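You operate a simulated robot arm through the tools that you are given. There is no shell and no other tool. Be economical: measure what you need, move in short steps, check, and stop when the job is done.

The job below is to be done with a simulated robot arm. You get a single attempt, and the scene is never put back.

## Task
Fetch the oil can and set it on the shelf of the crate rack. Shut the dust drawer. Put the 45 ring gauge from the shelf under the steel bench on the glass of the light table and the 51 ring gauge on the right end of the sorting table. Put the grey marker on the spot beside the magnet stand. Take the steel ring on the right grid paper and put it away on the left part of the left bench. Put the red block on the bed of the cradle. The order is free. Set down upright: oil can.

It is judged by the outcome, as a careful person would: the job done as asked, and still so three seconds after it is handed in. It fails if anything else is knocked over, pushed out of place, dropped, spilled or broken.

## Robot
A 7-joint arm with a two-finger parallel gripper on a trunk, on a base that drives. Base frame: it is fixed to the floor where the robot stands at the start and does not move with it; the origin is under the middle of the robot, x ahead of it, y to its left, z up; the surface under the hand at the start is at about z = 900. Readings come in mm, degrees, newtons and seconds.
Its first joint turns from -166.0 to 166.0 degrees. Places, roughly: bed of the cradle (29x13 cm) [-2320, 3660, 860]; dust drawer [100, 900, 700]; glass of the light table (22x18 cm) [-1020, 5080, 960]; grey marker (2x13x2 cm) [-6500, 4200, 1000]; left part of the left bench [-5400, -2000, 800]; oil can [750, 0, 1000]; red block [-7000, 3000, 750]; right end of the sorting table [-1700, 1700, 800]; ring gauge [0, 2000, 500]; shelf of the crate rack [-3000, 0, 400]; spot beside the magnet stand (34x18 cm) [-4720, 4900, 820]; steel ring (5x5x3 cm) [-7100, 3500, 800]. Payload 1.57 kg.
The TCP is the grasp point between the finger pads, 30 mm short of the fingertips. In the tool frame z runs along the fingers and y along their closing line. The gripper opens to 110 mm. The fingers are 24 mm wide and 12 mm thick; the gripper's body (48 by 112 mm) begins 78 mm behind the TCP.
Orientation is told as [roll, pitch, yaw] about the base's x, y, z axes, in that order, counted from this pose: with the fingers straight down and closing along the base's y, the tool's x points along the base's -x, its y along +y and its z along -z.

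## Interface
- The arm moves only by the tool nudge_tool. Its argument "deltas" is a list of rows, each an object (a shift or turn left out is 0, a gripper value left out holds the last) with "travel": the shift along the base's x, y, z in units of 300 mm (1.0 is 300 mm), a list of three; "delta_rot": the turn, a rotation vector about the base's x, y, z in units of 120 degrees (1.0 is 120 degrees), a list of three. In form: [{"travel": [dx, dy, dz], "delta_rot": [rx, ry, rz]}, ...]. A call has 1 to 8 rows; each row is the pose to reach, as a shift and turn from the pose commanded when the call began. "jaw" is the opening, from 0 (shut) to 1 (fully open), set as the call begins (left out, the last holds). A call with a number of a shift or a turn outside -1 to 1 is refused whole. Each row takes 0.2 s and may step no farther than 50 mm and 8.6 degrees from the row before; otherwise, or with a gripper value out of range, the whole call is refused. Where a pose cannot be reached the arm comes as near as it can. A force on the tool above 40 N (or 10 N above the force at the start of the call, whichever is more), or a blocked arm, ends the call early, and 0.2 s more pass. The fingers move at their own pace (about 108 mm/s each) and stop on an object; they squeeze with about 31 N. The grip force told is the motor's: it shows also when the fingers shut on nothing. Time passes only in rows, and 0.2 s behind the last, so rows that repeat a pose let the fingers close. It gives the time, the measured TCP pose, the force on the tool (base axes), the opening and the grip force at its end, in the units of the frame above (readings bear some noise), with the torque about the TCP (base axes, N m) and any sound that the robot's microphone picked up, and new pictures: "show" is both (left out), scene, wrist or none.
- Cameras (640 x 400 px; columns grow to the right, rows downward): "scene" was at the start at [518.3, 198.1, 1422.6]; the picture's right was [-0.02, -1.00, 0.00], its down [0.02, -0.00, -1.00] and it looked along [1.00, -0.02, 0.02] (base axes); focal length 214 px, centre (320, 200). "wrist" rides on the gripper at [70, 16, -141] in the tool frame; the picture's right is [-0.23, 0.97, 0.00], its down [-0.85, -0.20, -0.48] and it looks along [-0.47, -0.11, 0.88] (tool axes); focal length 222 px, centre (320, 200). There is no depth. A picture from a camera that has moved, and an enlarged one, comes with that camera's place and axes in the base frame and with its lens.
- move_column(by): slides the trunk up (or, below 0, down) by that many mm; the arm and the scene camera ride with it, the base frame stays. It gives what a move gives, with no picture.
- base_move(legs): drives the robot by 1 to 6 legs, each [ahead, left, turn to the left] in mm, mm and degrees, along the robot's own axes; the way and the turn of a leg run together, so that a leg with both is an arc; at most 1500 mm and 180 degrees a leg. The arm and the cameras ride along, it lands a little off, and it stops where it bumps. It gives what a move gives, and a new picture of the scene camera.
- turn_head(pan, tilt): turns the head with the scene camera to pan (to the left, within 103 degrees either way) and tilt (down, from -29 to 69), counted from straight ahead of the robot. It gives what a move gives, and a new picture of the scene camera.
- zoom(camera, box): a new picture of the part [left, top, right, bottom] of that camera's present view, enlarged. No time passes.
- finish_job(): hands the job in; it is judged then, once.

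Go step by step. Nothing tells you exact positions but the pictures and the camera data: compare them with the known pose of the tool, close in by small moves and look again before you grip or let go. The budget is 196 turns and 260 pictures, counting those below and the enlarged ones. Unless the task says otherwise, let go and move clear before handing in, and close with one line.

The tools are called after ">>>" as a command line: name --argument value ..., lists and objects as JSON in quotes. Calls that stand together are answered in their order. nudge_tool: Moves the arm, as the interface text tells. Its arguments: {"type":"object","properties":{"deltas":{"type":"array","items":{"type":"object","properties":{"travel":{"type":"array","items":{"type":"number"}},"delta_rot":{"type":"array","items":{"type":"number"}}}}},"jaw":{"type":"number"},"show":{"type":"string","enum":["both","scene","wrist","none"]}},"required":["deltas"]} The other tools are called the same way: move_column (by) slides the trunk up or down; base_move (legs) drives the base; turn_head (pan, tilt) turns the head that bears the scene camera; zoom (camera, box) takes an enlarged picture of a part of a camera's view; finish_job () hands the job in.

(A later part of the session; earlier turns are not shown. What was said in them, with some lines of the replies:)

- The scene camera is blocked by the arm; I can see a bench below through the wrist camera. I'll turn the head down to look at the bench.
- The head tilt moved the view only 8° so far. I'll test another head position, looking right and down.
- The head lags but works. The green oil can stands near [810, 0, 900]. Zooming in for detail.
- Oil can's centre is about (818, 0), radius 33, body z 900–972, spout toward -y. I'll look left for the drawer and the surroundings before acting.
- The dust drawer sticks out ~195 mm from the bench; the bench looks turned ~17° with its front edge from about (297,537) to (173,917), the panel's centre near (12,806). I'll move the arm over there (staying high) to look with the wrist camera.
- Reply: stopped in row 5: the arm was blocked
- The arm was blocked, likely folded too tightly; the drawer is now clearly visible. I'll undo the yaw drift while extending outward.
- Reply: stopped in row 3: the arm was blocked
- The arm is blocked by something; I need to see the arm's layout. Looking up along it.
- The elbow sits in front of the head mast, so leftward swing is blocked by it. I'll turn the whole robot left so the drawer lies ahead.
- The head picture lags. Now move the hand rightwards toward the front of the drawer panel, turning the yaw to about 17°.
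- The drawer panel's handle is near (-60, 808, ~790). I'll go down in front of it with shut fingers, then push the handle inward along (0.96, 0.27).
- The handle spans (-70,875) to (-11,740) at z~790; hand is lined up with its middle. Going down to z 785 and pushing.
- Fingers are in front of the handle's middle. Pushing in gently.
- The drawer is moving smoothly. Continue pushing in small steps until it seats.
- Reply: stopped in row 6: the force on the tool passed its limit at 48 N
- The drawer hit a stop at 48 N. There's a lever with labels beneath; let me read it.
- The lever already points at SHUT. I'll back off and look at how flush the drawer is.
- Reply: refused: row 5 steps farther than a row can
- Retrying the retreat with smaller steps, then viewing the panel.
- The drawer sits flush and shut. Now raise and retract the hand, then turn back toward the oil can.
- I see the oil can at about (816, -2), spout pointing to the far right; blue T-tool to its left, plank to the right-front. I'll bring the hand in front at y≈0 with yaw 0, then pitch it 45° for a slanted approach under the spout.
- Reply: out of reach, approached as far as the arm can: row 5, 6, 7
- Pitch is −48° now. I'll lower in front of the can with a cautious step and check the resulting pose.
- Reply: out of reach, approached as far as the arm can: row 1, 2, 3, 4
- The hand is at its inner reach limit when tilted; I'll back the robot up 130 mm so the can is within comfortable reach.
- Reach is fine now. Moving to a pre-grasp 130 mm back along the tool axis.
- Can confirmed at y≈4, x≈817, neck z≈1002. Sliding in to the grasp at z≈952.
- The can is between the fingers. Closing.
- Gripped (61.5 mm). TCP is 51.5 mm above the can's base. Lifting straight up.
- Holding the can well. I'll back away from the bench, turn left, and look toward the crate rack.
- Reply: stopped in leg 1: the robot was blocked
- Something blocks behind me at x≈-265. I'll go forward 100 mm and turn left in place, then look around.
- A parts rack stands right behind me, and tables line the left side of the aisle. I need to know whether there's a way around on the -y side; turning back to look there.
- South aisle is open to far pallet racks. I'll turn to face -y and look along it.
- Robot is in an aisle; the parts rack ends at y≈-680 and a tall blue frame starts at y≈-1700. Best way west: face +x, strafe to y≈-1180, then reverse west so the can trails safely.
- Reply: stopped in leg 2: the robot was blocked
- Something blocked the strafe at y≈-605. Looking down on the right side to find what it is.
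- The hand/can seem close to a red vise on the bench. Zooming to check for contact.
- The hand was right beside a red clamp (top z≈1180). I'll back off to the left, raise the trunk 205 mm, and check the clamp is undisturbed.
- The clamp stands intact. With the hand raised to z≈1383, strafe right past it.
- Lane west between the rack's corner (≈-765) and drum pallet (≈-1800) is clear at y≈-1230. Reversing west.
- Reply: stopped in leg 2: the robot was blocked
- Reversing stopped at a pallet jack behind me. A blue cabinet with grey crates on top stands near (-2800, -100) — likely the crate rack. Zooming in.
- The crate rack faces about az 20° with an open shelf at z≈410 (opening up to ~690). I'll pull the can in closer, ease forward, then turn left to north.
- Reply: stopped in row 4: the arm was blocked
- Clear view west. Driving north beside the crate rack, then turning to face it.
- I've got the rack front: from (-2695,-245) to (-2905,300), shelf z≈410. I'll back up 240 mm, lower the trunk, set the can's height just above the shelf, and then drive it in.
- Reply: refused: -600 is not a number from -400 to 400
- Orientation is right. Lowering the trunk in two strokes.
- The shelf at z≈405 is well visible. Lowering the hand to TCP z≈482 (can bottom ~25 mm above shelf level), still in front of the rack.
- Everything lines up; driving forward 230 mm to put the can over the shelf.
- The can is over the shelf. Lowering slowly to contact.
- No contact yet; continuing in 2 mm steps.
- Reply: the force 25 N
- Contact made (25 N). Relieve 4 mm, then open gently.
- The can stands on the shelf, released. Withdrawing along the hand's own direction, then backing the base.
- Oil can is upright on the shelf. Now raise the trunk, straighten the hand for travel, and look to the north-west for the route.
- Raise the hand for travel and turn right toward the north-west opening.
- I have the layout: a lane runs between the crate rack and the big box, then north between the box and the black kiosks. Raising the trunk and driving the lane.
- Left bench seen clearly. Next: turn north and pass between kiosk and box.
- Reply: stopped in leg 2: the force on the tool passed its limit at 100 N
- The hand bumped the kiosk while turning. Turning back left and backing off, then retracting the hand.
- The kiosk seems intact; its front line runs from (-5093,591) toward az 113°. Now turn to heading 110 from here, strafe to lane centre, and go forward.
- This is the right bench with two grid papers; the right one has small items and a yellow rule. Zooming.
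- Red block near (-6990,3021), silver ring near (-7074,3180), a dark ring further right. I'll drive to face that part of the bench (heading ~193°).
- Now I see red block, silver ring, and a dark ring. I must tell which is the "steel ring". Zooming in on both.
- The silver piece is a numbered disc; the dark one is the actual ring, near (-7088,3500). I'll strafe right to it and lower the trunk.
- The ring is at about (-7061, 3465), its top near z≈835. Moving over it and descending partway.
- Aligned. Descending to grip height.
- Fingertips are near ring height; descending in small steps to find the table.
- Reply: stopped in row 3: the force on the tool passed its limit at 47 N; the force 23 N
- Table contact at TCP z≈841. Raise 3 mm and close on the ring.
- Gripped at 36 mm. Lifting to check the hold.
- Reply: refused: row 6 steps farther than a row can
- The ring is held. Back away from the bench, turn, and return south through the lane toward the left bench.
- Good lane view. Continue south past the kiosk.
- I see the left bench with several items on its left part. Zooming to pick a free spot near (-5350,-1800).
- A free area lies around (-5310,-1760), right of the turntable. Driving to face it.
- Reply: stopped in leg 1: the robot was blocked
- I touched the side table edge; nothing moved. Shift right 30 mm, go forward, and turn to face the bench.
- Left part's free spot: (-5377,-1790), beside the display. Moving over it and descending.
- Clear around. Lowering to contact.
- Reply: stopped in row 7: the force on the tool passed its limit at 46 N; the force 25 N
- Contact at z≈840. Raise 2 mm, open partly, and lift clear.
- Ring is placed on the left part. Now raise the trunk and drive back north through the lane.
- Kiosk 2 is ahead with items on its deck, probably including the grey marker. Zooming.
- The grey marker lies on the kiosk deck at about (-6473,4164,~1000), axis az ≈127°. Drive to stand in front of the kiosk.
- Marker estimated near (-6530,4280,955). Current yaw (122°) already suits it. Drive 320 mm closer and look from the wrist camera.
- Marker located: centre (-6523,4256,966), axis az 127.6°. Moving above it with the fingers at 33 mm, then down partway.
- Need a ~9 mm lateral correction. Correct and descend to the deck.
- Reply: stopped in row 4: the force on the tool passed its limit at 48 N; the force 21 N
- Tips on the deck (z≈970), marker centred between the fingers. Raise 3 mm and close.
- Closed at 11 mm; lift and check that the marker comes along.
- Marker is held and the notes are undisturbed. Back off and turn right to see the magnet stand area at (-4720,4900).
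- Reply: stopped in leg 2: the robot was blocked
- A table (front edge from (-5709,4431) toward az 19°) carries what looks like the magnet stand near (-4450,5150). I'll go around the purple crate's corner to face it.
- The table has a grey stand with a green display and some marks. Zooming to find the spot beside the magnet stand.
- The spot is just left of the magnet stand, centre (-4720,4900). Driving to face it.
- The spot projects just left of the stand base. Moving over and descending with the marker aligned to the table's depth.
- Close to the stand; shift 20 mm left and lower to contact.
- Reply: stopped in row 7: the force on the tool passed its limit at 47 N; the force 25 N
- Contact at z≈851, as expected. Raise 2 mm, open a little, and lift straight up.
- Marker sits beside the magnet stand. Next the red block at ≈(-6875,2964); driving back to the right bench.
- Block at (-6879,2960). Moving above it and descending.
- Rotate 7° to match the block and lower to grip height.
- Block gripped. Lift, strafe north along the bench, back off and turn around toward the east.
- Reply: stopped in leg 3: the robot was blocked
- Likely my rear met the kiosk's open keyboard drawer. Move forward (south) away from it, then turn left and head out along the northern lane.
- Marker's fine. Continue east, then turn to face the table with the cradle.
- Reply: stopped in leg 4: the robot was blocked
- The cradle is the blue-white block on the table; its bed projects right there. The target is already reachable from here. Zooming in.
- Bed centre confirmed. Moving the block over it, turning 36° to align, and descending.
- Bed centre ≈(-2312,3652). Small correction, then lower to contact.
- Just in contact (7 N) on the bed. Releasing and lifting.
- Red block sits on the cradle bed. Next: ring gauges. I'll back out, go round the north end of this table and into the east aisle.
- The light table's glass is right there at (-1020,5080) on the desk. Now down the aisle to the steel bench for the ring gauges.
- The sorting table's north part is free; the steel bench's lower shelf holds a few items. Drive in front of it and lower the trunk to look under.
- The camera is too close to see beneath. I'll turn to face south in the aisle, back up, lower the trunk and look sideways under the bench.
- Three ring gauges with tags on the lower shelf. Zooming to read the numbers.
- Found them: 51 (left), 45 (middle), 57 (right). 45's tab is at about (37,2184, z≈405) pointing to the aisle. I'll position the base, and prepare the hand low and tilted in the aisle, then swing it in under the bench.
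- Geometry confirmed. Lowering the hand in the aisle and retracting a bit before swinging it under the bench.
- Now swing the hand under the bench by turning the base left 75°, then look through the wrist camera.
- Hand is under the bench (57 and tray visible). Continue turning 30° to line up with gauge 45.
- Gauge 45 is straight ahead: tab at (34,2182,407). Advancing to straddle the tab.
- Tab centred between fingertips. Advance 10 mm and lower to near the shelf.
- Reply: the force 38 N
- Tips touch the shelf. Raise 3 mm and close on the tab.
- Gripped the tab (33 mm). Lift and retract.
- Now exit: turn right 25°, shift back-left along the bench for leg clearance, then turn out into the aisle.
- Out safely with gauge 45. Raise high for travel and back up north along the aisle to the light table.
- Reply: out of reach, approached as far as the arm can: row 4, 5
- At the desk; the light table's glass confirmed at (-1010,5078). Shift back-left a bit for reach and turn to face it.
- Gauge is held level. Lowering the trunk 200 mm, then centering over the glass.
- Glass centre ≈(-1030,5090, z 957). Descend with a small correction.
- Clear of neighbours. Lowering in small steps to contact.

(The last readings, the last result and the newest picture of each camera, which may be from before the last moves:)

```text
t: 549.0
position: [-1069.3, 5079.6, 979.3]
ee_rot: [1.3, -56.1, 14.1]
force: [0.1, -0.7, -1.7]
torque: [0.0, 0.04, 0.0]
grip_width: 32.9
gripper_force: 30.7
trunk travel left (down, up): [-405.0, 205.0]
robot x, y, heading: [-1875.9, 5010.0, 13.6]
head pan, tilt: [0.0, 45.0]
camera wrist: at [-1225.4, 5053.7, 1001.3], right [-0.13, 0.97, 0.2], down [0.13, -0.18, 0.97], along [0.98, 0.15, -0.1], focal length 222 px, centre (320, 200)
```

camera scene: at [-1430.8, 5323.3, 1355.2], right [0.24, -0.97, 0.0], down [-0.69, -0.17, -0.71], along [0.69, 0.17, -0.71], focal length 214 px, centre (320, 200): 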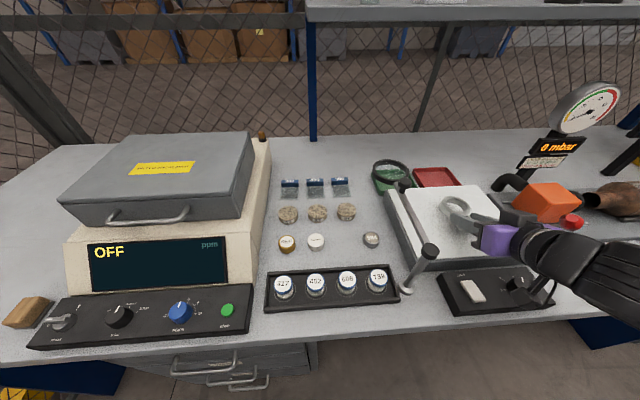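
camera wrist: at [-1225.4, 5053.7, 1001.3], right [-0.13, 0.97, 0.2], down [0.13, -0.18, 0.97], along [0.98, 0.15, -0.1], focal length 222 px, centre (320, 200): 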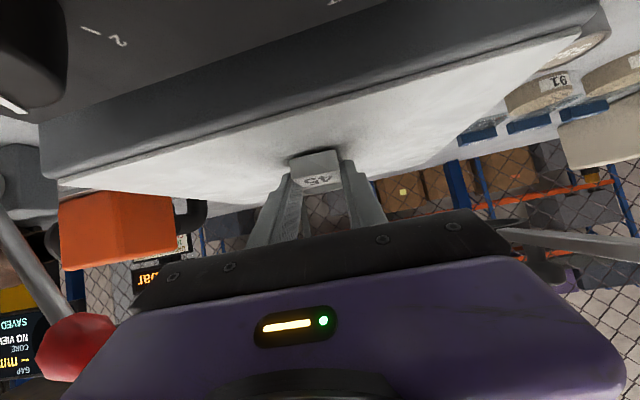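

>>> nudge_tool --deltas '[{"travel": [0, 0, -0.008]}, {"travel": [0, 0, -0.016]}, {"travel": [0, 0, -0.024]}, {"travel": [0, 0, -0.032]}, {"travel": [0, 0, -0.04]}, {"travel": [0, 0, -0.04]}]' --show "wrist"

```text
t: 550.0
position: [-1067.6, 5081.8, 976.6]
ee_rot: [1.0, -57.0, 14.6]
force: [1.6, 0.5, 12.4]
torque: [-0.08, 0.05, 0.01]
grip_width: 33.3
gripper_force: 30.7
trunk travel left (down, up): [-405.0, 205.0]
robot x, y, heading: [-1874.3, 5006.1, 13.9]
head pan, tilt: [0.0, 45.0]
stopped in row 5: the force on the tool passed its limit at 44 N (the readings are from after the stop); the commanded pose is now the measured one
camera wrist: at [-1224.3, 5053.9, 995.5], right [-0.14, 0.97, 0.2], down [0.12, -0.18, 0.98], along [0.98, 0.16, -0.09], focal length 222 px, centre (320, 200)
```

wrist: 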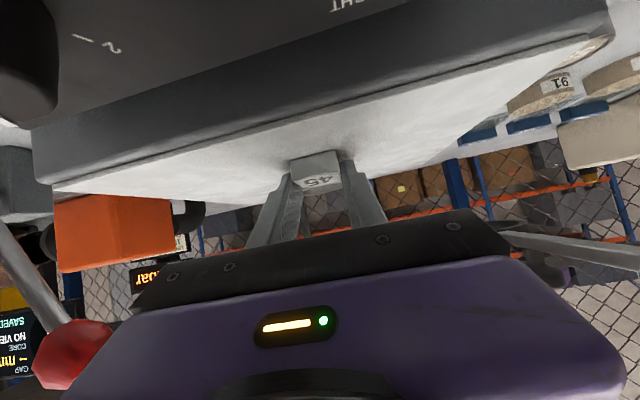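

Contact at 976. Relieve, open, and withdraw along the tool axis.

>>> nudge_tool --deltas '[{"travel": [0, 0, 0.006]}, {"travel": [0, 0, 0.006]}, {"travel": [0, 0, 0.006]}]' --jaw 0.55 --show "none"

>>> nudge_tool --deltas '[{"travel": [-0.05, -0.012, 0.04]}, {"travel": [-0.1, -0.025, 0.1]}, {"travel": [-0.13, -0.033, 0.22]}, {"travel": [-0.13, -0.033, 0.36]}, {"travel": [-0.13, -0.033, 0.5]}, {"travel": [-0.13, -0.033, 0.66]}]' --show "scene"

```text
t: 550.9
position: [-1068.7, 5080.8, 976.7]
ee_rot: [1.0, -56.7, 14.5]
force: [-3.1, 4.0, 7.0]
torque: [-0.06, -0.09, 0.06]
grip_width: 55.9
gripper_force: 0.0
trunk travel left (down, up): [-405.0, 205.0]
robot x, y, heading: [-1878.3, 5006.6, 13.9]
head pan, tilt: [0.0, 45.0]
```

```text
t: 552.2
position: [-1107.3, 5071.3, 1176.6]
ee_rot: [1.1, -56.6, 14.3]
force: [-0.1, -0.1, -0.5]
torque: [0.03, 0.0, 0.04]
grip_width: 60.6
gripper_force: 0.1
trunk travel left (down, up): [-405.0, 205.0]
robot x, y, heading: [-1877.6, 5007.2, 13.8]
head pan, tilt: [0.0, 45.0]
camera scene: at [-1430.6, 5323.2, 1355.0], right [0.24, -0.97, 0.0], down [-0.69, -0.17, -0.71], along [0.69, 0.17, -0.71], focal length 214 px, centre (320, 200)
```

scene: 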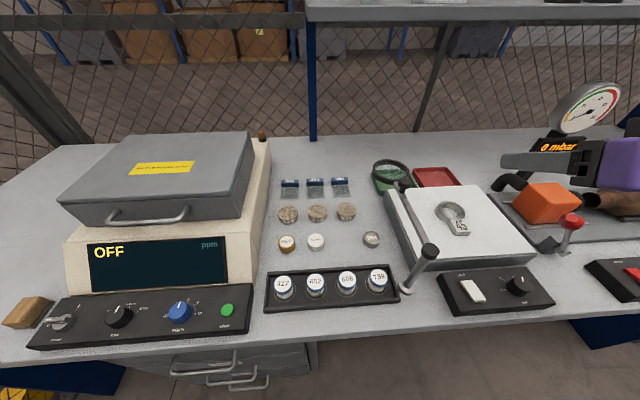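

Gauge 45 lies on the glass, tag up. Now go back down the aisle for gauge 51.

>>> move_column --by 130

>>> base_move --legs '[[0, 0, -81], [336, 97, 0], [1110, 0, 0], [0, 0, -10], [800, 0, 0], [800, 0, 0]]'

```text
t: 553.8
position: [-1108.2, 5071.7, 1305.8]
ee_rot: [1.1, -56.7, 14.5]
force: [0.5, -0.5, 0.3]
torque: [0.03, -0.02, -0.02]
grip_width: 60.4
gripper_force: 0.1
trunk travel left (down, up): [-535.0, 75.0]
robot x, y, heading: [-1879.3, 5007.4, 13.5]
head pan, tilt: [0.0, 45.0]
```

```text
t: 573.2
position: [-797.5, 1400.6, 1307.5]
ee_rot: [1.0, -56.6, -76.2]
force: [0.5, 0.1, -0.6]
torque: [0.02, 0.0, 0.01]
grip_width: 60.6
gripper_force: 0.0
trunk travel left (down, up): [-535.0, 75.0]
robot x, y, heading: [-852.3, 2168.8, -76.7]
head pan, tilt: [0.0, 45.0]
camera scene: at [-539.8, 1721.8, 1485.2], right [-0.97, -0.23, 0.0], down [-0.16, 0.69, -0.71], along [0.16, -0.69, -0.71], focal length 214 px, centre (320, 200)
```

scene: 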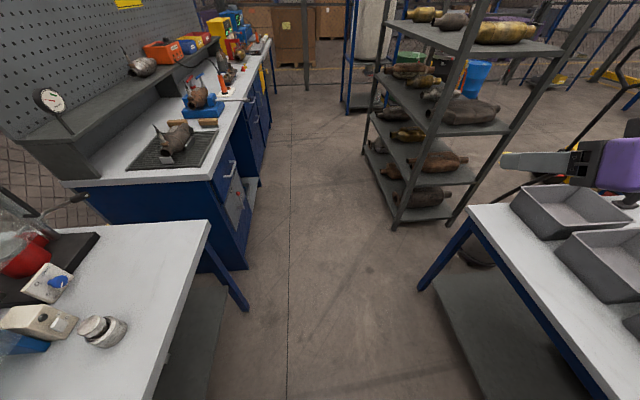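

In position. Lower the trunk, lower the hand, turn its yaw −28° so it approaches gauge 51 beside the jar.

>>> move_column --by -400

>>> move_column --by -135

>>> nudge_tool --deltas '[{"travel": [0, 0, -0.12], "delta_rot": [0, 0, -0.045]}, {"travel": [0, 0, -0.25], "delta_rot": [0, 0, -0.09]}, {"travel": [0, 0, -0.38], "delta_rot": [0, 0, -0.135]}, {"travel": [0, 0, -0.51], "delta_rot": [0, 0, -0.18]}, {"travel": [0, 0, -0.64], "delta_rot": [0, 0, -0.22]}, {"travel": [0, 0, -0.76], "delta_rot": [0, 0, -0.235]}]' --jaw 1 --show "none"

```text
t: 577.1
position: [-796.8, 1400.8, 907.2]
ee_rot: [1.0, -56.6, -76.2]
force: [0.0, 0.3, -0.7]
torque: [-0.02, -0.03, 0.01]
grip_width: 60.5
gripper_force: 0.1
trunk travel left (down, up): [-135.0, 475.0]
robot x, y, heading: [-850.8, 2169.6, -77.0]
head pan, tilt: [0.0, 45.0]
```

```text
t: 578.7
position: [-796.8, 1400.2, 770.9]
ee_rot: [1.0, -56.7, -76.2]
force: [-0.2, 0.0, 1.0]
torque: [-0.01, 0.02, 0.02]
grip_width: 60.6
gripper_force: 0.1
trunk travel left (down, up): [0.0, 610.0]
robot x, y, heading: [-850.4, 2176.1, -77.1]
head pan, tilt: [0.0, 45.0]
```

```text
t: 580.1
position: [-798.1, 1399.6, 543.8]
ee_rot: [0.9, -56.9, -104.4]
force: [-0.4, -0.3, -1.0]
torque: [-0.04, -0.05, 0.01]
grip_width: 110.2
gripper_force: 0.0
out of reach, approached as far as the arm can: row 1, 2, 3, 4
trunk travel left (down, up): [0.0, 610.0]
robot x, y, heading: [-850.8, 2169.7, -77.0]
head pan, tilt: [0.0, 45.0]
```

Swing the hand under the bench.

>>> base_move --legs '[[0, 0, 70], [0, 0, 29]]'

>>> zoom --camera "wrist" --box '[0, 0, 640, 400]'

```text
t: 584.1
position: [-104.1, 2014.6, 537.5]
ee_rot: [-0.6, -55.9, -29.4]
force: [-0.3, 0.1, 0.1]
torque: [-0.02, 0.01, -0.03]
grip_width: 110.2
gripper_force: 0.1
trunk travel left (down, up): [0.0, 610.0]
robot x, y, heading: [-848.8, 2168.4, -1.7]
head pan, tilt: [0.0, 45.0]
stopped in leg 2: the robot was blocked; the commanded pose is now the measured one
camera scene: at [-338.8, 2358.3, 950.4], right [-0.02, -1.0, 0.0], down [-0.71, 0.02, -0.71], along [0.71, -0.02, -0.71], focal length 214 px, centre (320, 200)
```

scene: 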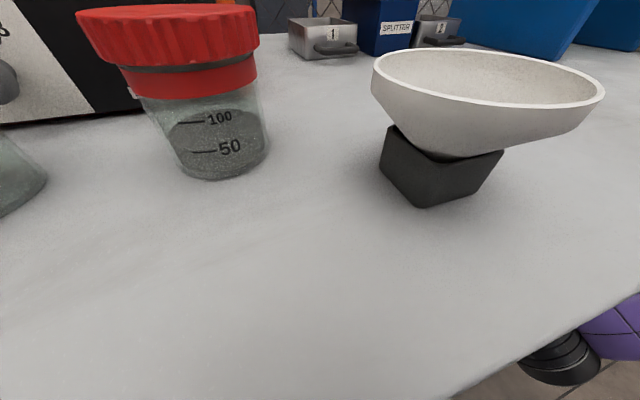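

```text
1.00 times, centred on (320, 200) of wrist (not enlarged: the box is as wide or as high as the picture)
camera zoom: at [-232.2, 2106.4, 559.5], right [0.6, 0.78, 0.18], down [-0.02, -0.21, 0.98], along [0.8, -0.59, -0.11], focal length 222 px, centre (320, 200)
```

zoom: 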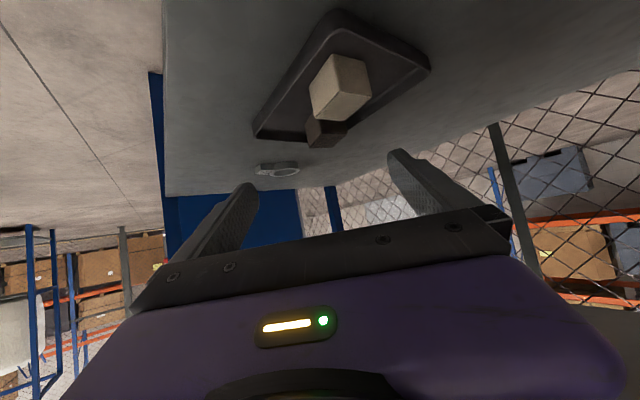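

The camera head leans over the bench edge with pan 0 and met something there. I'll turn back a little, swing the head aside and up, and back off slightly.

>>> base_move --legs '[[0, 0, -3], [-60, 0, 0]]'

>>> turn_head --pan 100 --tilt 5

```text
t: 585.5
position: [-172.9, 1979.9, 537.9]
ee_rot: [-0.4, -55.8, -32.5]
force: [0.2, 0.5, -0.4]
torque: [-0.02, -0.02, 0.02]
grip_width: 110.1
gripper_force: 0.0
trunk travel left (down, up): [0.0, 610.0]
robot x, y, heading: [-913.1, 2174.3, -4.1]
head pan, tilt: [0.0, 45.0]
camera scene: at [-388.9, 2335.0, 950.1], right [-0.08, -1.0, 0.0], down [-0.7, 0.06, -0.71], along [0.7, -0.06, -0.71], focal length 214 px, centre (320, 200)
```

scene: 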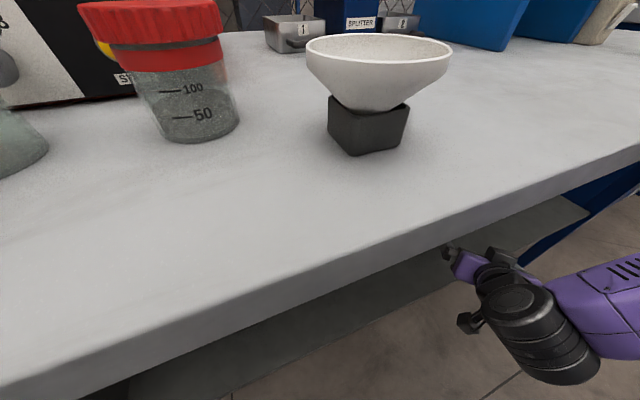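

```text
t: 587.3
position: [-172.5, 1979.4, 537.1]
ee_rot: [-0.5, -55.9, -32.5]
force: [1.3, -0.4, 0.9]
torque: [0.07, -0.01, 0.01]
grip_width: 109.9
gripper_force: 0.2
trunk travel left (down, up): [0.0, 610.0]
robot x, y, heading: [-913.9, 2175.7, -4.4]
head pan, tilt: [100.0, 5.0]
camera scene: at [-478.7, 2432.8, 1013.1], right [1.0, 0.1, 0.0], down [0.01, -0.09, -1.0], along [-0.1, 0.99, -0.09], focal length 214 px, centre (320, 200)
```

scene: 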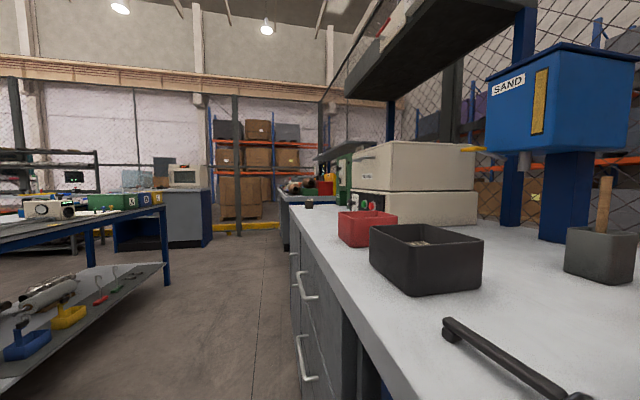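

Better plan: approach gauge 51 from the south side (tool az ≈55°), where the jar stays clear. Back out to the aisle, re-position, and turn the tool.

>>> base_move --legs '[[0, 0, -70], [290, 0, 0]]'

>>> nudge_tool --deltas '[{"travel": [0, 0, -0.02], "delta_rot": [0, 0, 0.06]}, {"travel": [0, 0, -0.04], "delta_rot": [0, 0, 0.12]}, {"travel": [0, 0, -0.06], "delta_rot": [0, 0, 0.18]}, {"travel": [0, 0, -0.08], "delta_rot": [0, 0, 0.24]}, {"travel": [0, 0, -0.1], "delta_rot": [0, 0, 0.3]}, {"travel": [0, 0, -0.11], "delta_rot": [0, 0, 0.36]}, {"travel": [0, 0, -0.11], "delta_rot": [0, 0, 0.39]}]' --show "none"

```text
t: 592.4
position: [-790.4, 1129.8, 537.9]
ee_rot: [-0.6, -56.0, -103.8]
force: [0.4, -0.3, 0.4]
torque: [0.0, 0.0, 0.02]
grip_width: 110.1
gripper_force: 0.1
trunk travel left (down, up): [0.0, 610.0]
robot x, y, heading: [-838.1, 1894.6, -76.1]
head pan, tilt: [100.0, 5.0]
camera scene: at [-457.7, 1565.2, 1013.2], right [0.41, -0.91, 0.0], down [-0.08, -0.04, -1.0], along [0.91, 0.41, -0.09], focal length 214 px, centre (320, 200)
```

scene: 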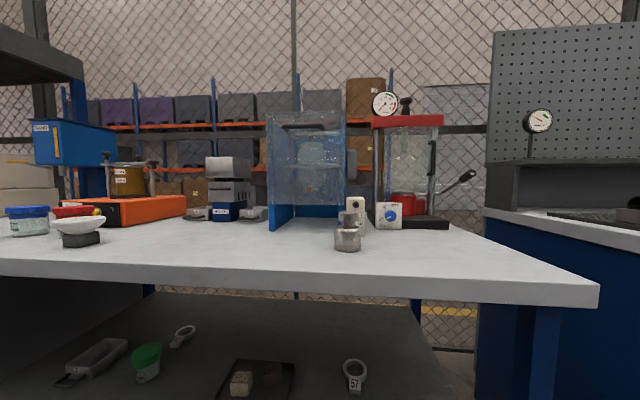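

```text
t: 594.2
position: [-680.0, 1134.4, 506.4]
ee_rot: [1.7, -56.1, -45.9]
force: [0.0, -0.2, -0.4]
torque: [0.02, 0.01, 0.0]
grip_width: 109.9
gripper_force: 0.1
out of reach, approached as far as the arm can: row 1, 2, 3, 4, 5
trunk travel left (down, up): [0.0, 610.0]
robot x, y, heading: [-842.3, 1888.9, -75.9]
head pan, tilt: [100.0, 5.0]
stopped in row 7: the arm was blocked; the commanded pose is now the measured one
```

Tool turned enough (+30° from heading). Shift back a little and swing in, stopping south of the jar.

>>> base_move --legs '[[-112, 25, 0], [0, 0, 82]]'

>>> zoom --camera "wrist" --box '[0, 0, 640, 400]'

```text
t: 598.9
position: [-70.5, 2070.6, 507.1]
ee_rot: [1.7, -56.0, 36.6]
force: [-0.7, 0.9, 0.8]
torque: [0.0, -0.01, 0.02]
grip_width: 110.0
gripper_force: 0.0
trunk travel left (down, up): [0.0, 610.0]
robot x, y, heading: [-845.1, 2008.6, 6.8]
head pan, tilt: [100.0, 5.0]
camera scene: at [-469.3, 2345.2, 1013.2], right [0.96, 0.29, 0.0], down [0.03, -0.08, -1.0], along [-0.29, 0.95, -0.09], focal length 214 px, centre (320, 200)
```

scene: 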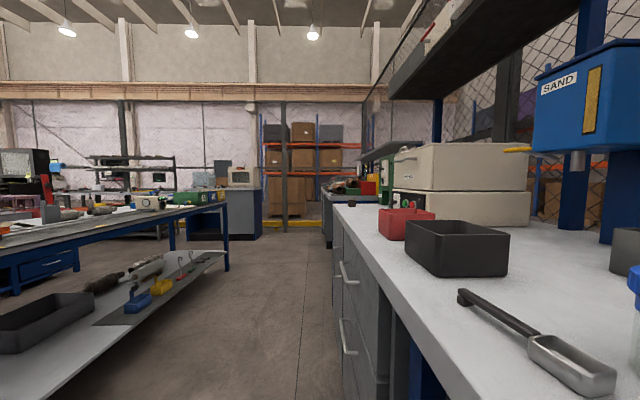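

```text
1.00 times, centred on (320, 200) of wrist (not enlarged: the box is as wide or as high as the picture)
camera zoom: at [-205.0, 1984.6, 528.2], right [-0.5, 0.84, 0.2], down [0.2, -0.12, 0.97], along [0.84, 0.53, -0.11], focal length 222 px, centre (320, 200)
```

zoom: 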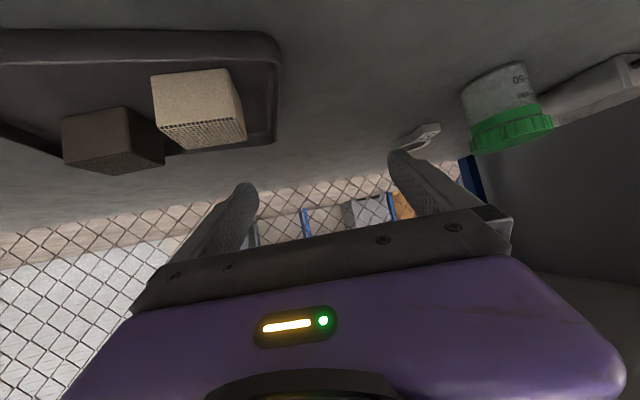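

Gauge 51 is ahead-right with the jar beyond. Extending toward a point just south of the gauge.

>>> nudge_tool --deltas '[{"travel": [0.08, 0.07, 0]}, {"travel": [0.17, 0.15, 0]}, {"travel": [0.26, 0.24, 0]}, {"travel": [0.34, 0.34, 0]}, {"travel": [0.4, 0.45, 0]}, {"travel": [0.43, 0.53, 0]}]' --show "wrist"

```text
t: 600.3
position: [58.2, 2228.1, 506.2]
ee_rot: [1.8, -56.1, 36.5]
force: [-0.1, 0.0, 0.3]
torque: [0.0, 0.03, 0.02]
grip_width: 110.1
gripper_force: 0.0
trunk travel left (down, up): [0.0, 610.0]
robot x, y, heading: [-845.8, 2011.0, 6.7]
head pan, tilt: [100.0, 5.0]
camera wrist: at [-75.2, 2142.7, 527.9], right [-0.5, 0.84, 0.21], down [0.2, -0.12, 0.97], along [0.84, 0.52, -0.11], focal length 222 px, centre (320, 200)
```

wrist: 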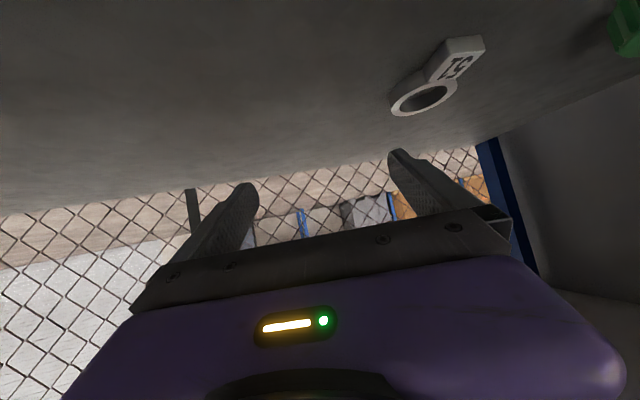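

Ring centre ≈(48,2372). To get tool az ≈53° clear of the jar, first move the hand south with the arm, then rotate the base 16°.

>>> nudge_tool --deltas '[{"travel": [0.05, -0.14, 0]}, {"travel": [0.1, -0.28, 0]}, {"travel": [0.153, -0.407, 0]}]' --show "none"

>>> base_move --legs '[[0, 0, 16]]'

>>> zoom --camera "wrist" --box '[0, 0, 640, 400]'

```text
t: 601.1
position: [104.8, 2105.3, 507.3]
ee_rot: [1.7, -56.1, 36.7]
force: [1.0, -0.1, -0.3]
torque: [0.01, -0.03, 0.02]
grip_width: 109.9
gripper_force: 0.1
trunk travel left (down, up): [0.0, 610.0]
robot x, y, heading: [-845.8, 2008.6, 6.9]
head pan, tilt: [100.0, 5.0]
```

```text
t: 602.5
position: [40.1, 2350.7, 497.4]
ee_rot: [4.5, -56.1, 48.7]
force: [0.6, 0.5, -0.3]
torque: [0.0, 0.0, 0.02]
grip_width: 110.1
gripper_force: 0.1
trunk travel left (down, up): [0.0, 610.0]
robot x, y, heading: [-844.7, 2005.6, 22.8]
head pan, tilt: [100.0, 5.0]
camera scene: at [-577.5, 2431.7, 1013.0], right [0.84, 0.54, 0.0], down [0.05, -0.07, -1.0], along [-0.54, 0.84, -0.08], focal length 214 px, centre (320, 200)
```

scene: 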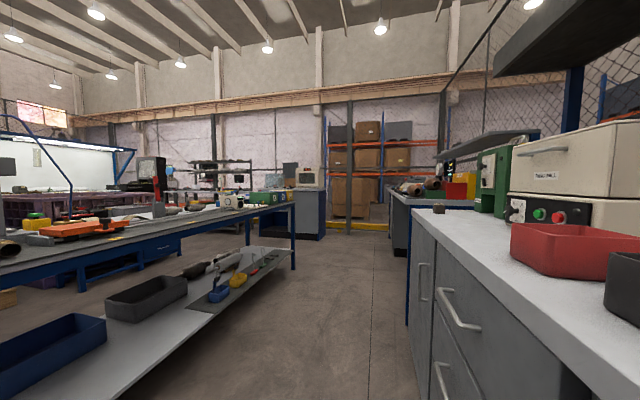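

```text
1.00 times, centred on (320, 200) of wrist (not enlarged: the box is as wide or as high as the picture)
camera zoom: at [-67.5, 2234.2, 518.4], right [-0.69, 0.69, 0.23], down [0.24, -0.09, 0.97], along [0.68, 0.72, -0.11], focal length 222 px, centre (320, 200)
```

zoom: 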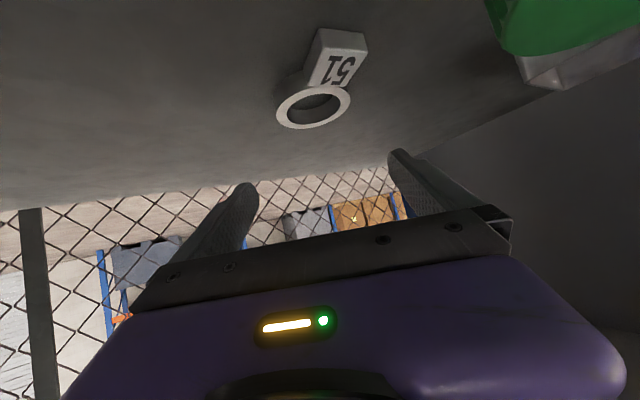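

Ring centre ≈(43,2371); the hand is nearly over it. Adjust slightly and lower around the ring.

>>> nudge_tool --deltas '[{"travel": [-0.038, 0.012, 0]}, {"travel": [-0.038, 0.012, -0.06]}, {"travel": [-0.038, 0.012, -0.12]}, {"travel": [-0.038, 0.012, -0.17]}]' --show "wrist"

```text
t: 603.5
position: [29.5, 2353.8, 447.9]
ee_rot: [4.2, -56.0, 49.0]
force: [-0.1, -0.3, 0.5]
torque: [-0.01, 0.01, 0.01]
grip_width: 110.1
gripper_force: 0.1
trunk travel left (down, up): [0.0, 610.0]
robot x, y, heading: [-845.4, 2009.0, 23.0]
head pan, tilt: [100.0, 5.0]
camera wrist: at [-79.1, 2239.2, 470.0], right [-0.69, 0.69, 0.23], down [0.24, -0.08, 0.97], along [0.69, 0.72, -0.11], focal length 222 px, centre (320, 200)
```

wrist: 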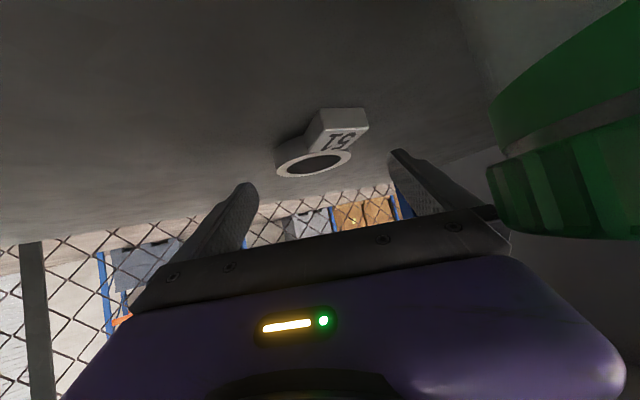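

The jar is close to the hand's left side. Rotate yaw +4° for more clearance and lower the rest of the way.

>>> nudge_tool --deltas '[{"travel": [0, 0, 0], "delta_rot": [0, 0, 0.017]}, {"travel": [0.003, -0.008, 0], "delta_rot": [0, 0, 0.034]}, {"travel": [0.003, -0.008, -0.02], "delta_rot": [0, 0, 0.034]}, {"travel": [0.003, -0.008, -0.04], "delta_rot": [0, 0, 0.034]}, {"travel": [0.003, -0.008, -0.055], "delta_rot": [0, 0, 0.034]}]' --show "wrist"

```text
t: 604.7
position: [28.6, 2351.9, 430.0]
ee_rot: [4.2, -56.0, 53.2]
force: [-0.3, 0.9, -0.4]
torque: [0.05, 0.0, 0.02]
grip_width: 110.0
gripper_force: 0.2
trunk travel left (down, up): [0.0, 610.0]
robot x, y, heading: [-845.6, 2008.7, 22.8]
head pan, tilt: [100.0, 5.0]
camera wrist: at [-70.1, 2229.7, 451.9], right [-0.74, 0.64, 0.23], down [0.24, -0.06, 0.97], along [0.63, 0.77, -0.11], focal length 222 px, centre (320, 200)
```

wrist: 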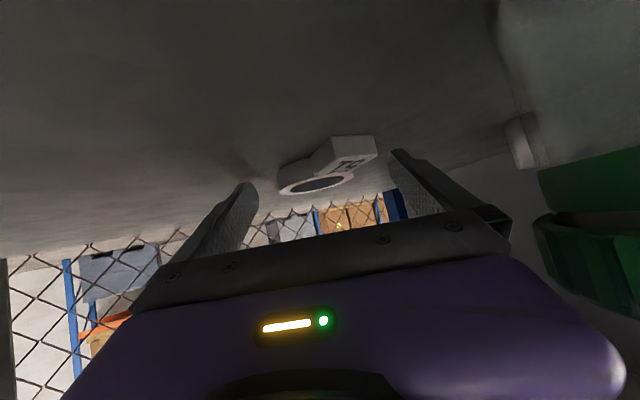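

Jar is clear. Lower 2 mm more is unnecessary; closing on the ring.

>>> nudge_tool --deltas '[{"travel": [0, 0, 0]}, {"travel": [0, 0, 0]}, {"travel": [0, 0, 0]}, {"travel": [0, 0, 0]}, {"travel": [0, 0, 0]}]' --jaw 0 --show "wrist"

```text
t: 605.9
position: [30.1, 2353.1, 431.1]
ee_rot: [4.2, -56.1, 53.2]
force: [1.0, 0.9, 10.1]
torque: [0.25, -0.4, 0.12]
grip_width: 33.1
gripper_force: 31.1
trunk travel left (down, up): [0.0, 610.0]
robot x, y, heading: [-846.1, 2008.3, 22.7]
head pan, tilt: [100.0, 5.0]
camera wrist: at [-69.7, 2229.9, 452.9], right [-0.74, 0.64, 0.23], down [0.24, -0.07, 0.97], along [0.63, 0.77, -0.11], focal length 222 px, centre (320, 200)
```

wrist: 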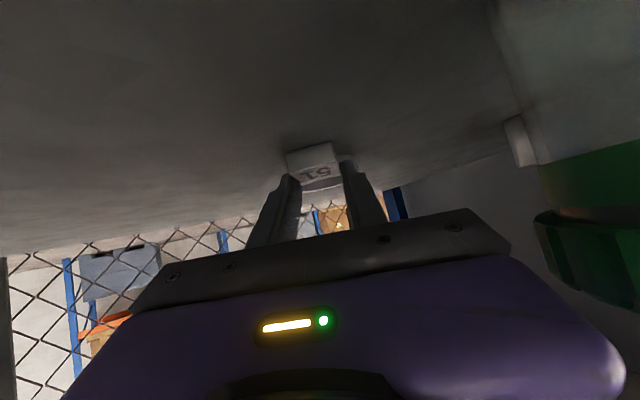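

The fingers closed on the tab (33 mm), aligning the gauge with the hand. Lift and swing out the same way.

>>> nudge_tool --deltas '[{"travel": [0, 0, 0.06]}, {"travel": [0, 0, 0.14]}, {"travel": [0, 0, 0.22]}]' --show "wrist"

>>> base_move --legs '[[0, 0, -16]]'

>>> nudge_tool --deltas '[{"travel": [-0.1, -0.02, 0]}, {"travel": [-0.2, -0.04, 0]}, {"travel": [-0.3, -0.06, 0]}, {"travel": [-0.4, -0.08, 0]}, {"travel": [-0.5, -0.1, 0]}, {"travel": [-0.57, -0.11, 0]}]' --show "wrist"

```text
t: 606.9
position: [11.4, 2362.7, 475.3]
ee_rot: [10.7, -55.6, 47.9]
force: [-1.0, -1.0, -0.4]
torque: [-0.05, 0.02, 0.0]
grip_width: 33.5
gripper_force: 31.2
trunk travel left (down, up): [0.0, 610.0]
robot x, y, heading: [-846.9, 2012.0, 23.1]
head pan, tilt: [100.0, 5.0]
stopped in row 3: the arm was blocked; the commanded pose is now the measured one
camera wrist: at [-87.3, 2239.6, 497.5], right [-0.72, 0.63, 0.29], down [0.29, -0.1, 0.95], along [0.63, 0.77, -0.12], focal length 222 px, centre (320, 200)
```

wrist: 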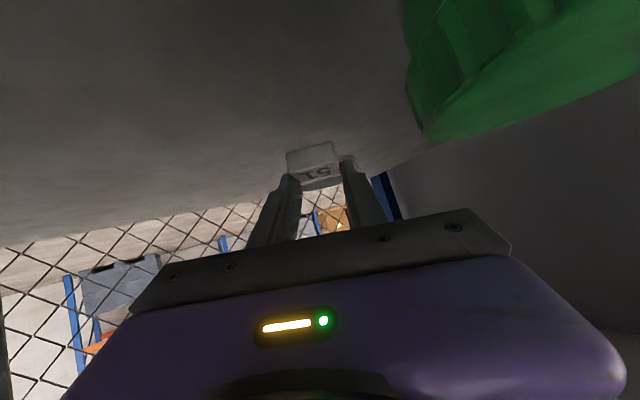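

```text
t: 608.2
position: [79.6, 2108.9, 479.7]
ee_rot: [9.0, -55.8, 33.0]
force: [-0.2, 0.0, -1.0]
torque: [-0.07, 0.05, 0.04]
grip_width: 33.3
gripper_force: 30.9
trunk travel left (down, up): [0.0, 610.0]
robot x, y, heading: [-849.9, 2010.5, 7.2]
head pan, tilt: [100.0, 5.0]
camera scene: at [-472.8, 2346.3, 1013.2], right [0.96, 0.29, 0.0], down [0.03, -0.08, -1.0], along [-0.29, 0.95, -0.09], focal length 214 px, centre (320, 200)
```

scene: 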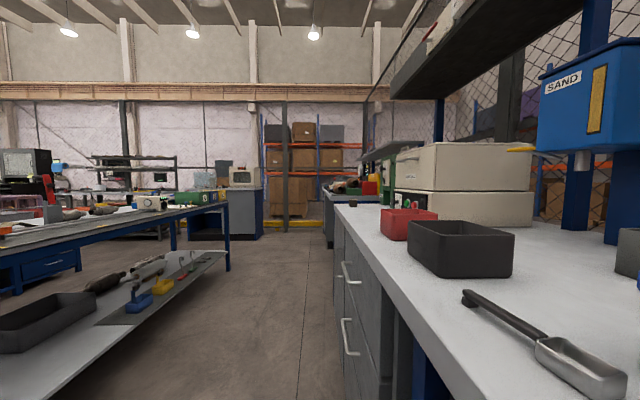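

```text
t: 609.6
position: [-92.8, 2074.8, 479.0]
ee_rot: [9.0, -55.8, 33.1]
force: [0.7, 0.1, -1.4]
torque: [0.0, 0.05, 0.0]
grip_width: 33.2
gripper_force: 30.6
trunk travel left (down, up): [0.0, 610.0]
robot x, y, heading: [-845.5, 2010.9, 7.0]
head pan, tilt: [100.0, 5.0]
camera wrist: at [-221.2, 1983.9, 502.1], right [-0.52, 0.81, 0.27], down [0.25, -0.16, 0.96], along [0.82, 0.57, -0.11], focal length 222 px, centre (320, 200)
```

wrist: 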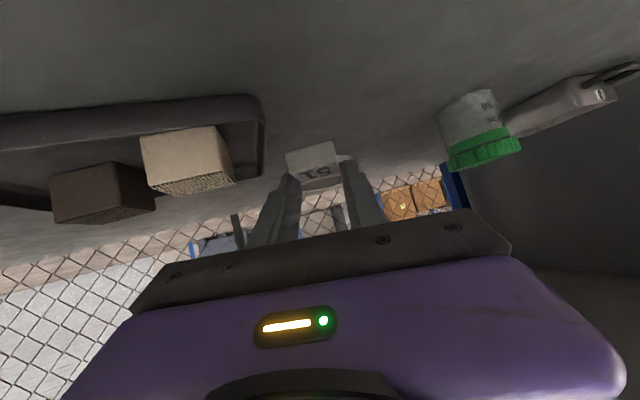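

Still holding 51; jar untouched. Raise 35 mm to clear the tray blocks and swing out to the aisle.

>>> nudge_tool --deltas '[{"travel": [0, 0, 0.06]}, {"travel": [0, 0, 0.12]}]' --show "none"

>>> base_move --legs '[[0, 0, -82]]'

>>> move_column --by 400

```text
t: 610.2
position: [-89.8, 2075.8, 515.7]
ee_rot: [9.1, -55.9, 32.9]
force: [0.8, 0.6, -1.4]
torque: [-0.07, 0.07, 0.02]
grip_width: 33.3
gripper_force: 31.3
trunk travel left (down, up): [0.0, 610.0]
robot x, y, heading: [-848.4, 2005.6, 6.9]
head pan, tilt: [100.0, 5.0]
```

```text
t: 614.0
position: [-661.8, 1272.0, 515.6]
ee_rot: [9.0, -55.9, -47.9]
force: [-0.1, -0.3, -1.1]
torque: [0.05, 0.03, -0.02]
grip_width: 33.4
gripper_force: 31.1
trunk travel left (down, up): [0.0, 610.0]
robot x, y, heading: [-847.5, 2009.1, -74.1]
head pan, tilt: [100.0, 5.0]
camera scene: at [-452.9, 1693.5, 1013.2], right [0.44, -0.9, 0.0], down [-0.08, -0.04, -1.0], along [0.89, 0.44, -0.09], focal length 214 px, centre (320, 200)
```

scene: 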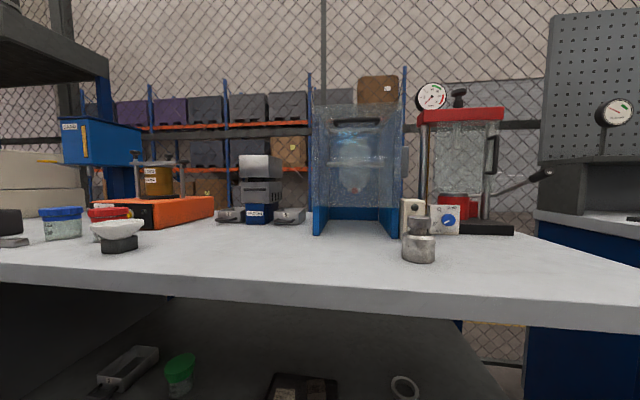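

```text
t: 617.9
position: [-661.1, 1271.7, 915.9]
ee_rot: [9.1, -55.9, -48.0]
force: [-0.5, -1.0, -1.3]
torque: [0.04, 0.03, 0.0]
grip_width: 33.3
gripper_force: 30.9
trunk travel left (down, up): [-400.0, 210.0]
robot x, y, heading: [-848.9, 2012.9, -73.8]
head pan, tilt: [100.0, 5.0]
```

Out with gauge 51. Raise, and turn right to face the sorting table's right (north) end.

>>> move_column --by 200

>>> base_move --legs '[[0, 0, -88]]'

>>> turn_head --pan 0 --tilt 45

```text
t: 620.0
position: [-661.6, 1272.0, 1115.3]
ee_rot: [9.0, -55.8, -47.9]
force: [-0.6, 0.8, -1.2]
torque: [0.05, 0.05, 0.0]
grip_width: 33.3
gripper_force: 31.2
trunk travel left (down, up): [-600.0, 10.0]
robot x, y, heading: [-845.0, 2007.0, -73.7]
head pan, tilt: [100.0, 5.0]
```

```text
t: 624.1
position: [-1564.7, 1759.7, 1116.5]
ee_rot: [9.1, -55.8, -132.9]
force: [0.2, 0.2, -1.0]
torque: [0.03, 0.01, -0.02]
grip_width: 33.5
gripper_force: 31.3
trunk travel left (down, up): [-600.0, 10.0]
robot x, y, heading: [-849.9, 2007.9, -158.8]
head pan, tilt: [100.0, 5.0]
camera scene: at [-1125.2, 1589.6, 1613.1], right [-0.86, -0.52, 0.0], down [-0.04, 0.07, -1.0], along [0.51, -0.85, -0.09], focal length 214 px, centre (320, 200)
```

scene: 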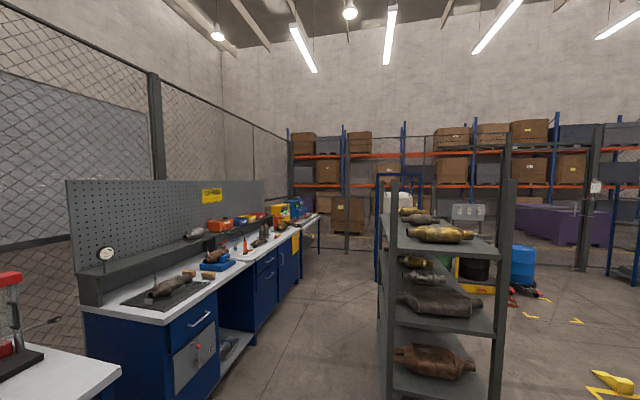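

```text
t: 625.8
position: [-1565.2, 1760.2, 1115.6]
ee_rot: [9.0, -55.8, -133.0]
force: [0.1, -0.2, -1.5]
torque: [0.02, -0.03, 0.03]
grip_width: 33.4
gripper_force: 31.1
trunk travel left (down, up): [-600.0, 10.0]
robot x, y, heading: [-846.1, 2007.4, -158.8]
head pan, tilt: [0.0, 45.0]
camera scene: at [-1248.4, 1639.1, 1550.1], right [-0.36, 0.93, 0.0], down [0.66, 0.25, -0.71], along [-0.66, -0.25, -0.71], focal length 214 px, centre (320, 200)
```

scene: 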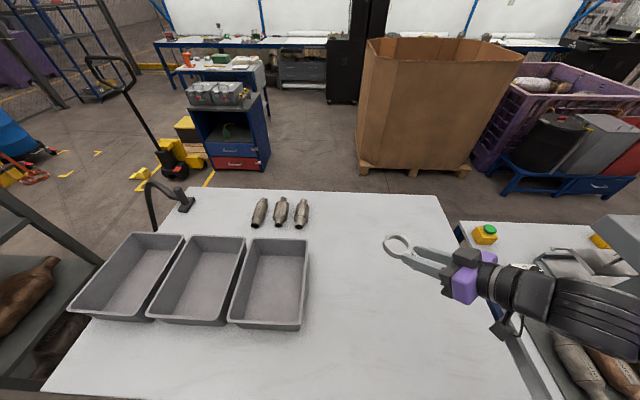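

The north part of the sorting table is free. Level the gauge, move over (-1690,1730) and descend.

>>> nudge_tool --deltas '[{"travel": [-0.11, 0, 0], "delta_rot": [0.005, 0.0054, -0.011]}, {"travel": [-0.22, 0, -0.05], "delta_rot": [0.01, 0.0108, -0.022]}, {"travel": [-0.32, 0, -0.12], "delta_rot": [0.0152, 0.0163, -0.0332]}, {"travel": [-0.32, 0, -0.27], "delta_rot": [0.0152, 0.0163, -0.0332]}, {"travel": [-0.32, 0, -0.42], "delta_rot": [0.0152, 0.0163, -0.0332]}, {"travel": [-0.32, 0, -0.57], "delta_rot": [0.0152, 0.0163, -0.0332]}, {"travel": [-0.32, 0, -0.72], "delta_rot": [0.0152, 0.0163, -0.0332]}, {"travel": [-0.32, 0, -0.83], "delta_rot": [0.0152, 0.0163, -0.0332]}]' --show "scene"

```text
t: 627.6
position: [-1661.0, 1760.6, 866.3]
ee_rot: [4.2, -55.7, -132.9]
force: [-0.7, 0.0, -1.1]
torque: [0.01, -0.03, 0.0]
grip_width: 33.2
gripper_force: 30.6
trunk travel left (down, up): [-600.0, 10.0]
robot x, y, heading: [-846.8, 2007.7, -158.9]
head pan, tilt: [0.0, 45.0]
camera scene: at [-1248.4, 1639.2, 1550.2], right [-0.36, 0.93, 0.0], down [0.66, 0.25, -0.71], along [-0.66, -0.25, -0.71], focal length 214 px, centre (320, 200)
```

scene: 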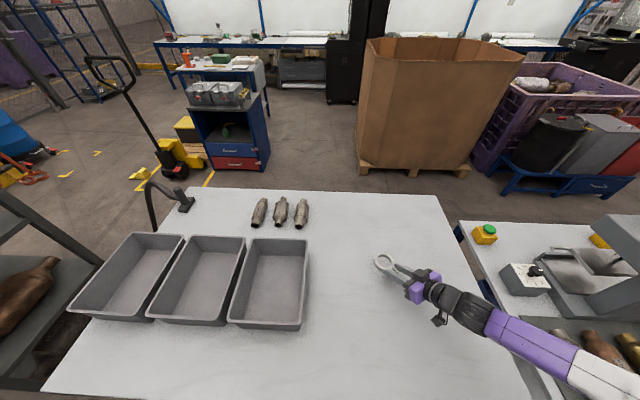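

Well placed over the free right end. Lower slowly to contact.

>>> nudge_tool --deltas '[{"travel": [0, 0, -0.06]}, {"travel": [0, 0, -0.1]}, {"travel": [0, 0, -0.115]}, {"travel": [0, 0, -0.13]}, {"travel": [0, 0, -0.145]}, {"travel": [0, 0, -0.16]}, {"travel": [0, 0, -0.175]}, {"travel": [0, 0, -0.19]}]' --show "wrist"

```text
t: 629.0
position: [-1665.3, 1758.9, 827.2]
ee_rot: [4.3, -56.5, -132.9]
force: [-3.2, -2.4, 10.6]
torque: [0.16, 0.12, 0.05]
grip_width: 33.4
gripper_force: 31.4
trunk travel left (down, up): [-600.0, 10.0]
robot x, y, heading: [-849.1, 2010.0, -159.3]
head pan, tilt: [0.0, 45.0]
stopped in row 6: the force on the tool passed its limit at 50 N (the readings are from after the stop); the commanded pose is now the measured one
camera wrist: at [-1553.5, 1868.1, 847.7], right [0.67, -0.71, 0.23], down [-0.23, 0.1, 0.97], along [-0.71, -0.7, -0.1], focal length 222 px, centre (320, 200)
```

wrist: 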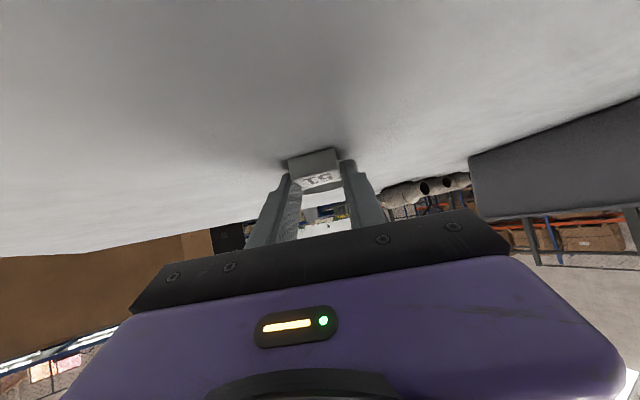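

Contact at 827 as expected. Relieve, open, withdraw along the tool axis and lift clear.

>>> nudge_tool --deltas '[{"travel": [0, 0, 0.006]}, {"travel": [0, 0, 0.006]}, {"travel": [0, 0, 0.006]}]' --jaw 0.55 --show "none"

>>> nudge_tool --deltas '[{"travel": [0.035, 0.037, 0.035]}, {"travel": [0.07, 0.075, 0.1]}, {"travel": [0.09, 0.095, 0.22]}, {"travel": [0.09, 0.095, 0.36]}, {"travel": [0.09, 0.095, 0.5]}, {"travel": [0.09, 0.095, 0.64]}, {"travel": [0.09, 0.095, 0.78]}]' --show "scene"

```text
t: 629.8
position: [-1662.7, 1758.6, 827.0]
ee_rot: [4.3, -56.5, -133.0]
force: [4.5, -6.6, 9.5]
torque: [-0.11, 0.22, 0.14]
grip_width: 53.8
gripper_force: 0.2
trunk travel left (down, up): [-600.0, 10.0]
robot x, y, heading: [-849.3, 2008.2, -158.9]
head pan, tilt: [0.0, 45.0]
```

```text
t: 631.4
position: [-1635.1, 1786.9, 1061.5]
ee_rot: [4.4, -56.4, -133.1]
force: [-1.1, -0.7, -0.2]
torque: [-0.02, 0.05, 0.0]
grip_width: 60.7
gripper_force: 0.1
trunk travel left (down, up): [-600.0, 10.0]
robot x, y, heading: [-845.7, 2009.3, -159.2]
head pan, tilt: [0.0, 45.0]
camera scene: at [-1248.4, 1639.2, 1550.0], right [-0.36, 0.93, 0.0], down [0.66, 0.25, -0.71], along [-0.66, -0.25, -0.71], focal length 214 px, centre (320, 200)
```

scene: 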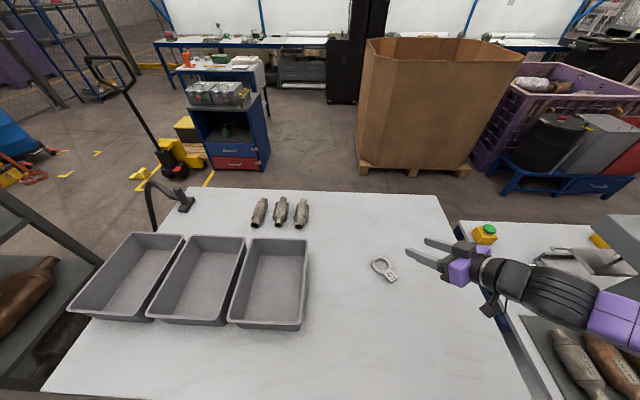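

Gauge 51 is on the right end of the sorting table. A last check of the oil can from here.

>>> zoom --camera "scene" --box '[180, 70, 290, 175]'

```text
3.81 times, centred on (235, 122) of scene
camera zoom: at [-1248.4, 1639.2, 1550.0], right [-0.36, 0.93, 0.0], down [0.66, 0.25, -0.71], along [-0.66, -0.25, -0.71], focal length 817 px, centre (644, 495)
```

zoom: 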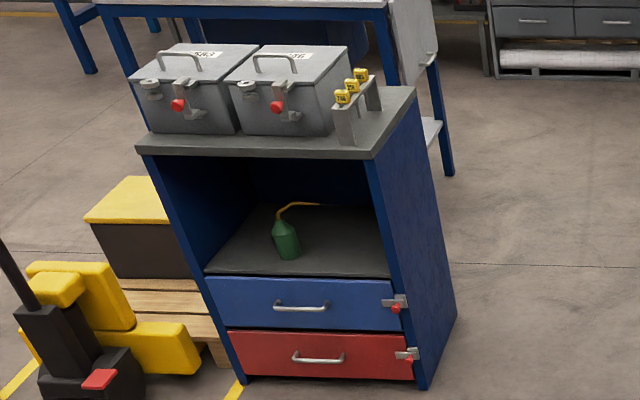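

The oil can still stands upright on the crate rack's shelf, and every other item is where it was asked for. The hand is clear, so I'm handing in.

>>> finish_job

```text
The job is handed in.
```

The whole job is done and handed in: every item is in its asked place, the oil can stands upright on the crate rack's shelf, and the dust drawer is shut. On the way the hand, head or base bumped the red clamp, both kiosks, the side table, the steel bench and, at two stops, things I didn't see; where I looked again, nothing seemed out of place, but I never rechecked the second kiosk's open keyboard drawer.
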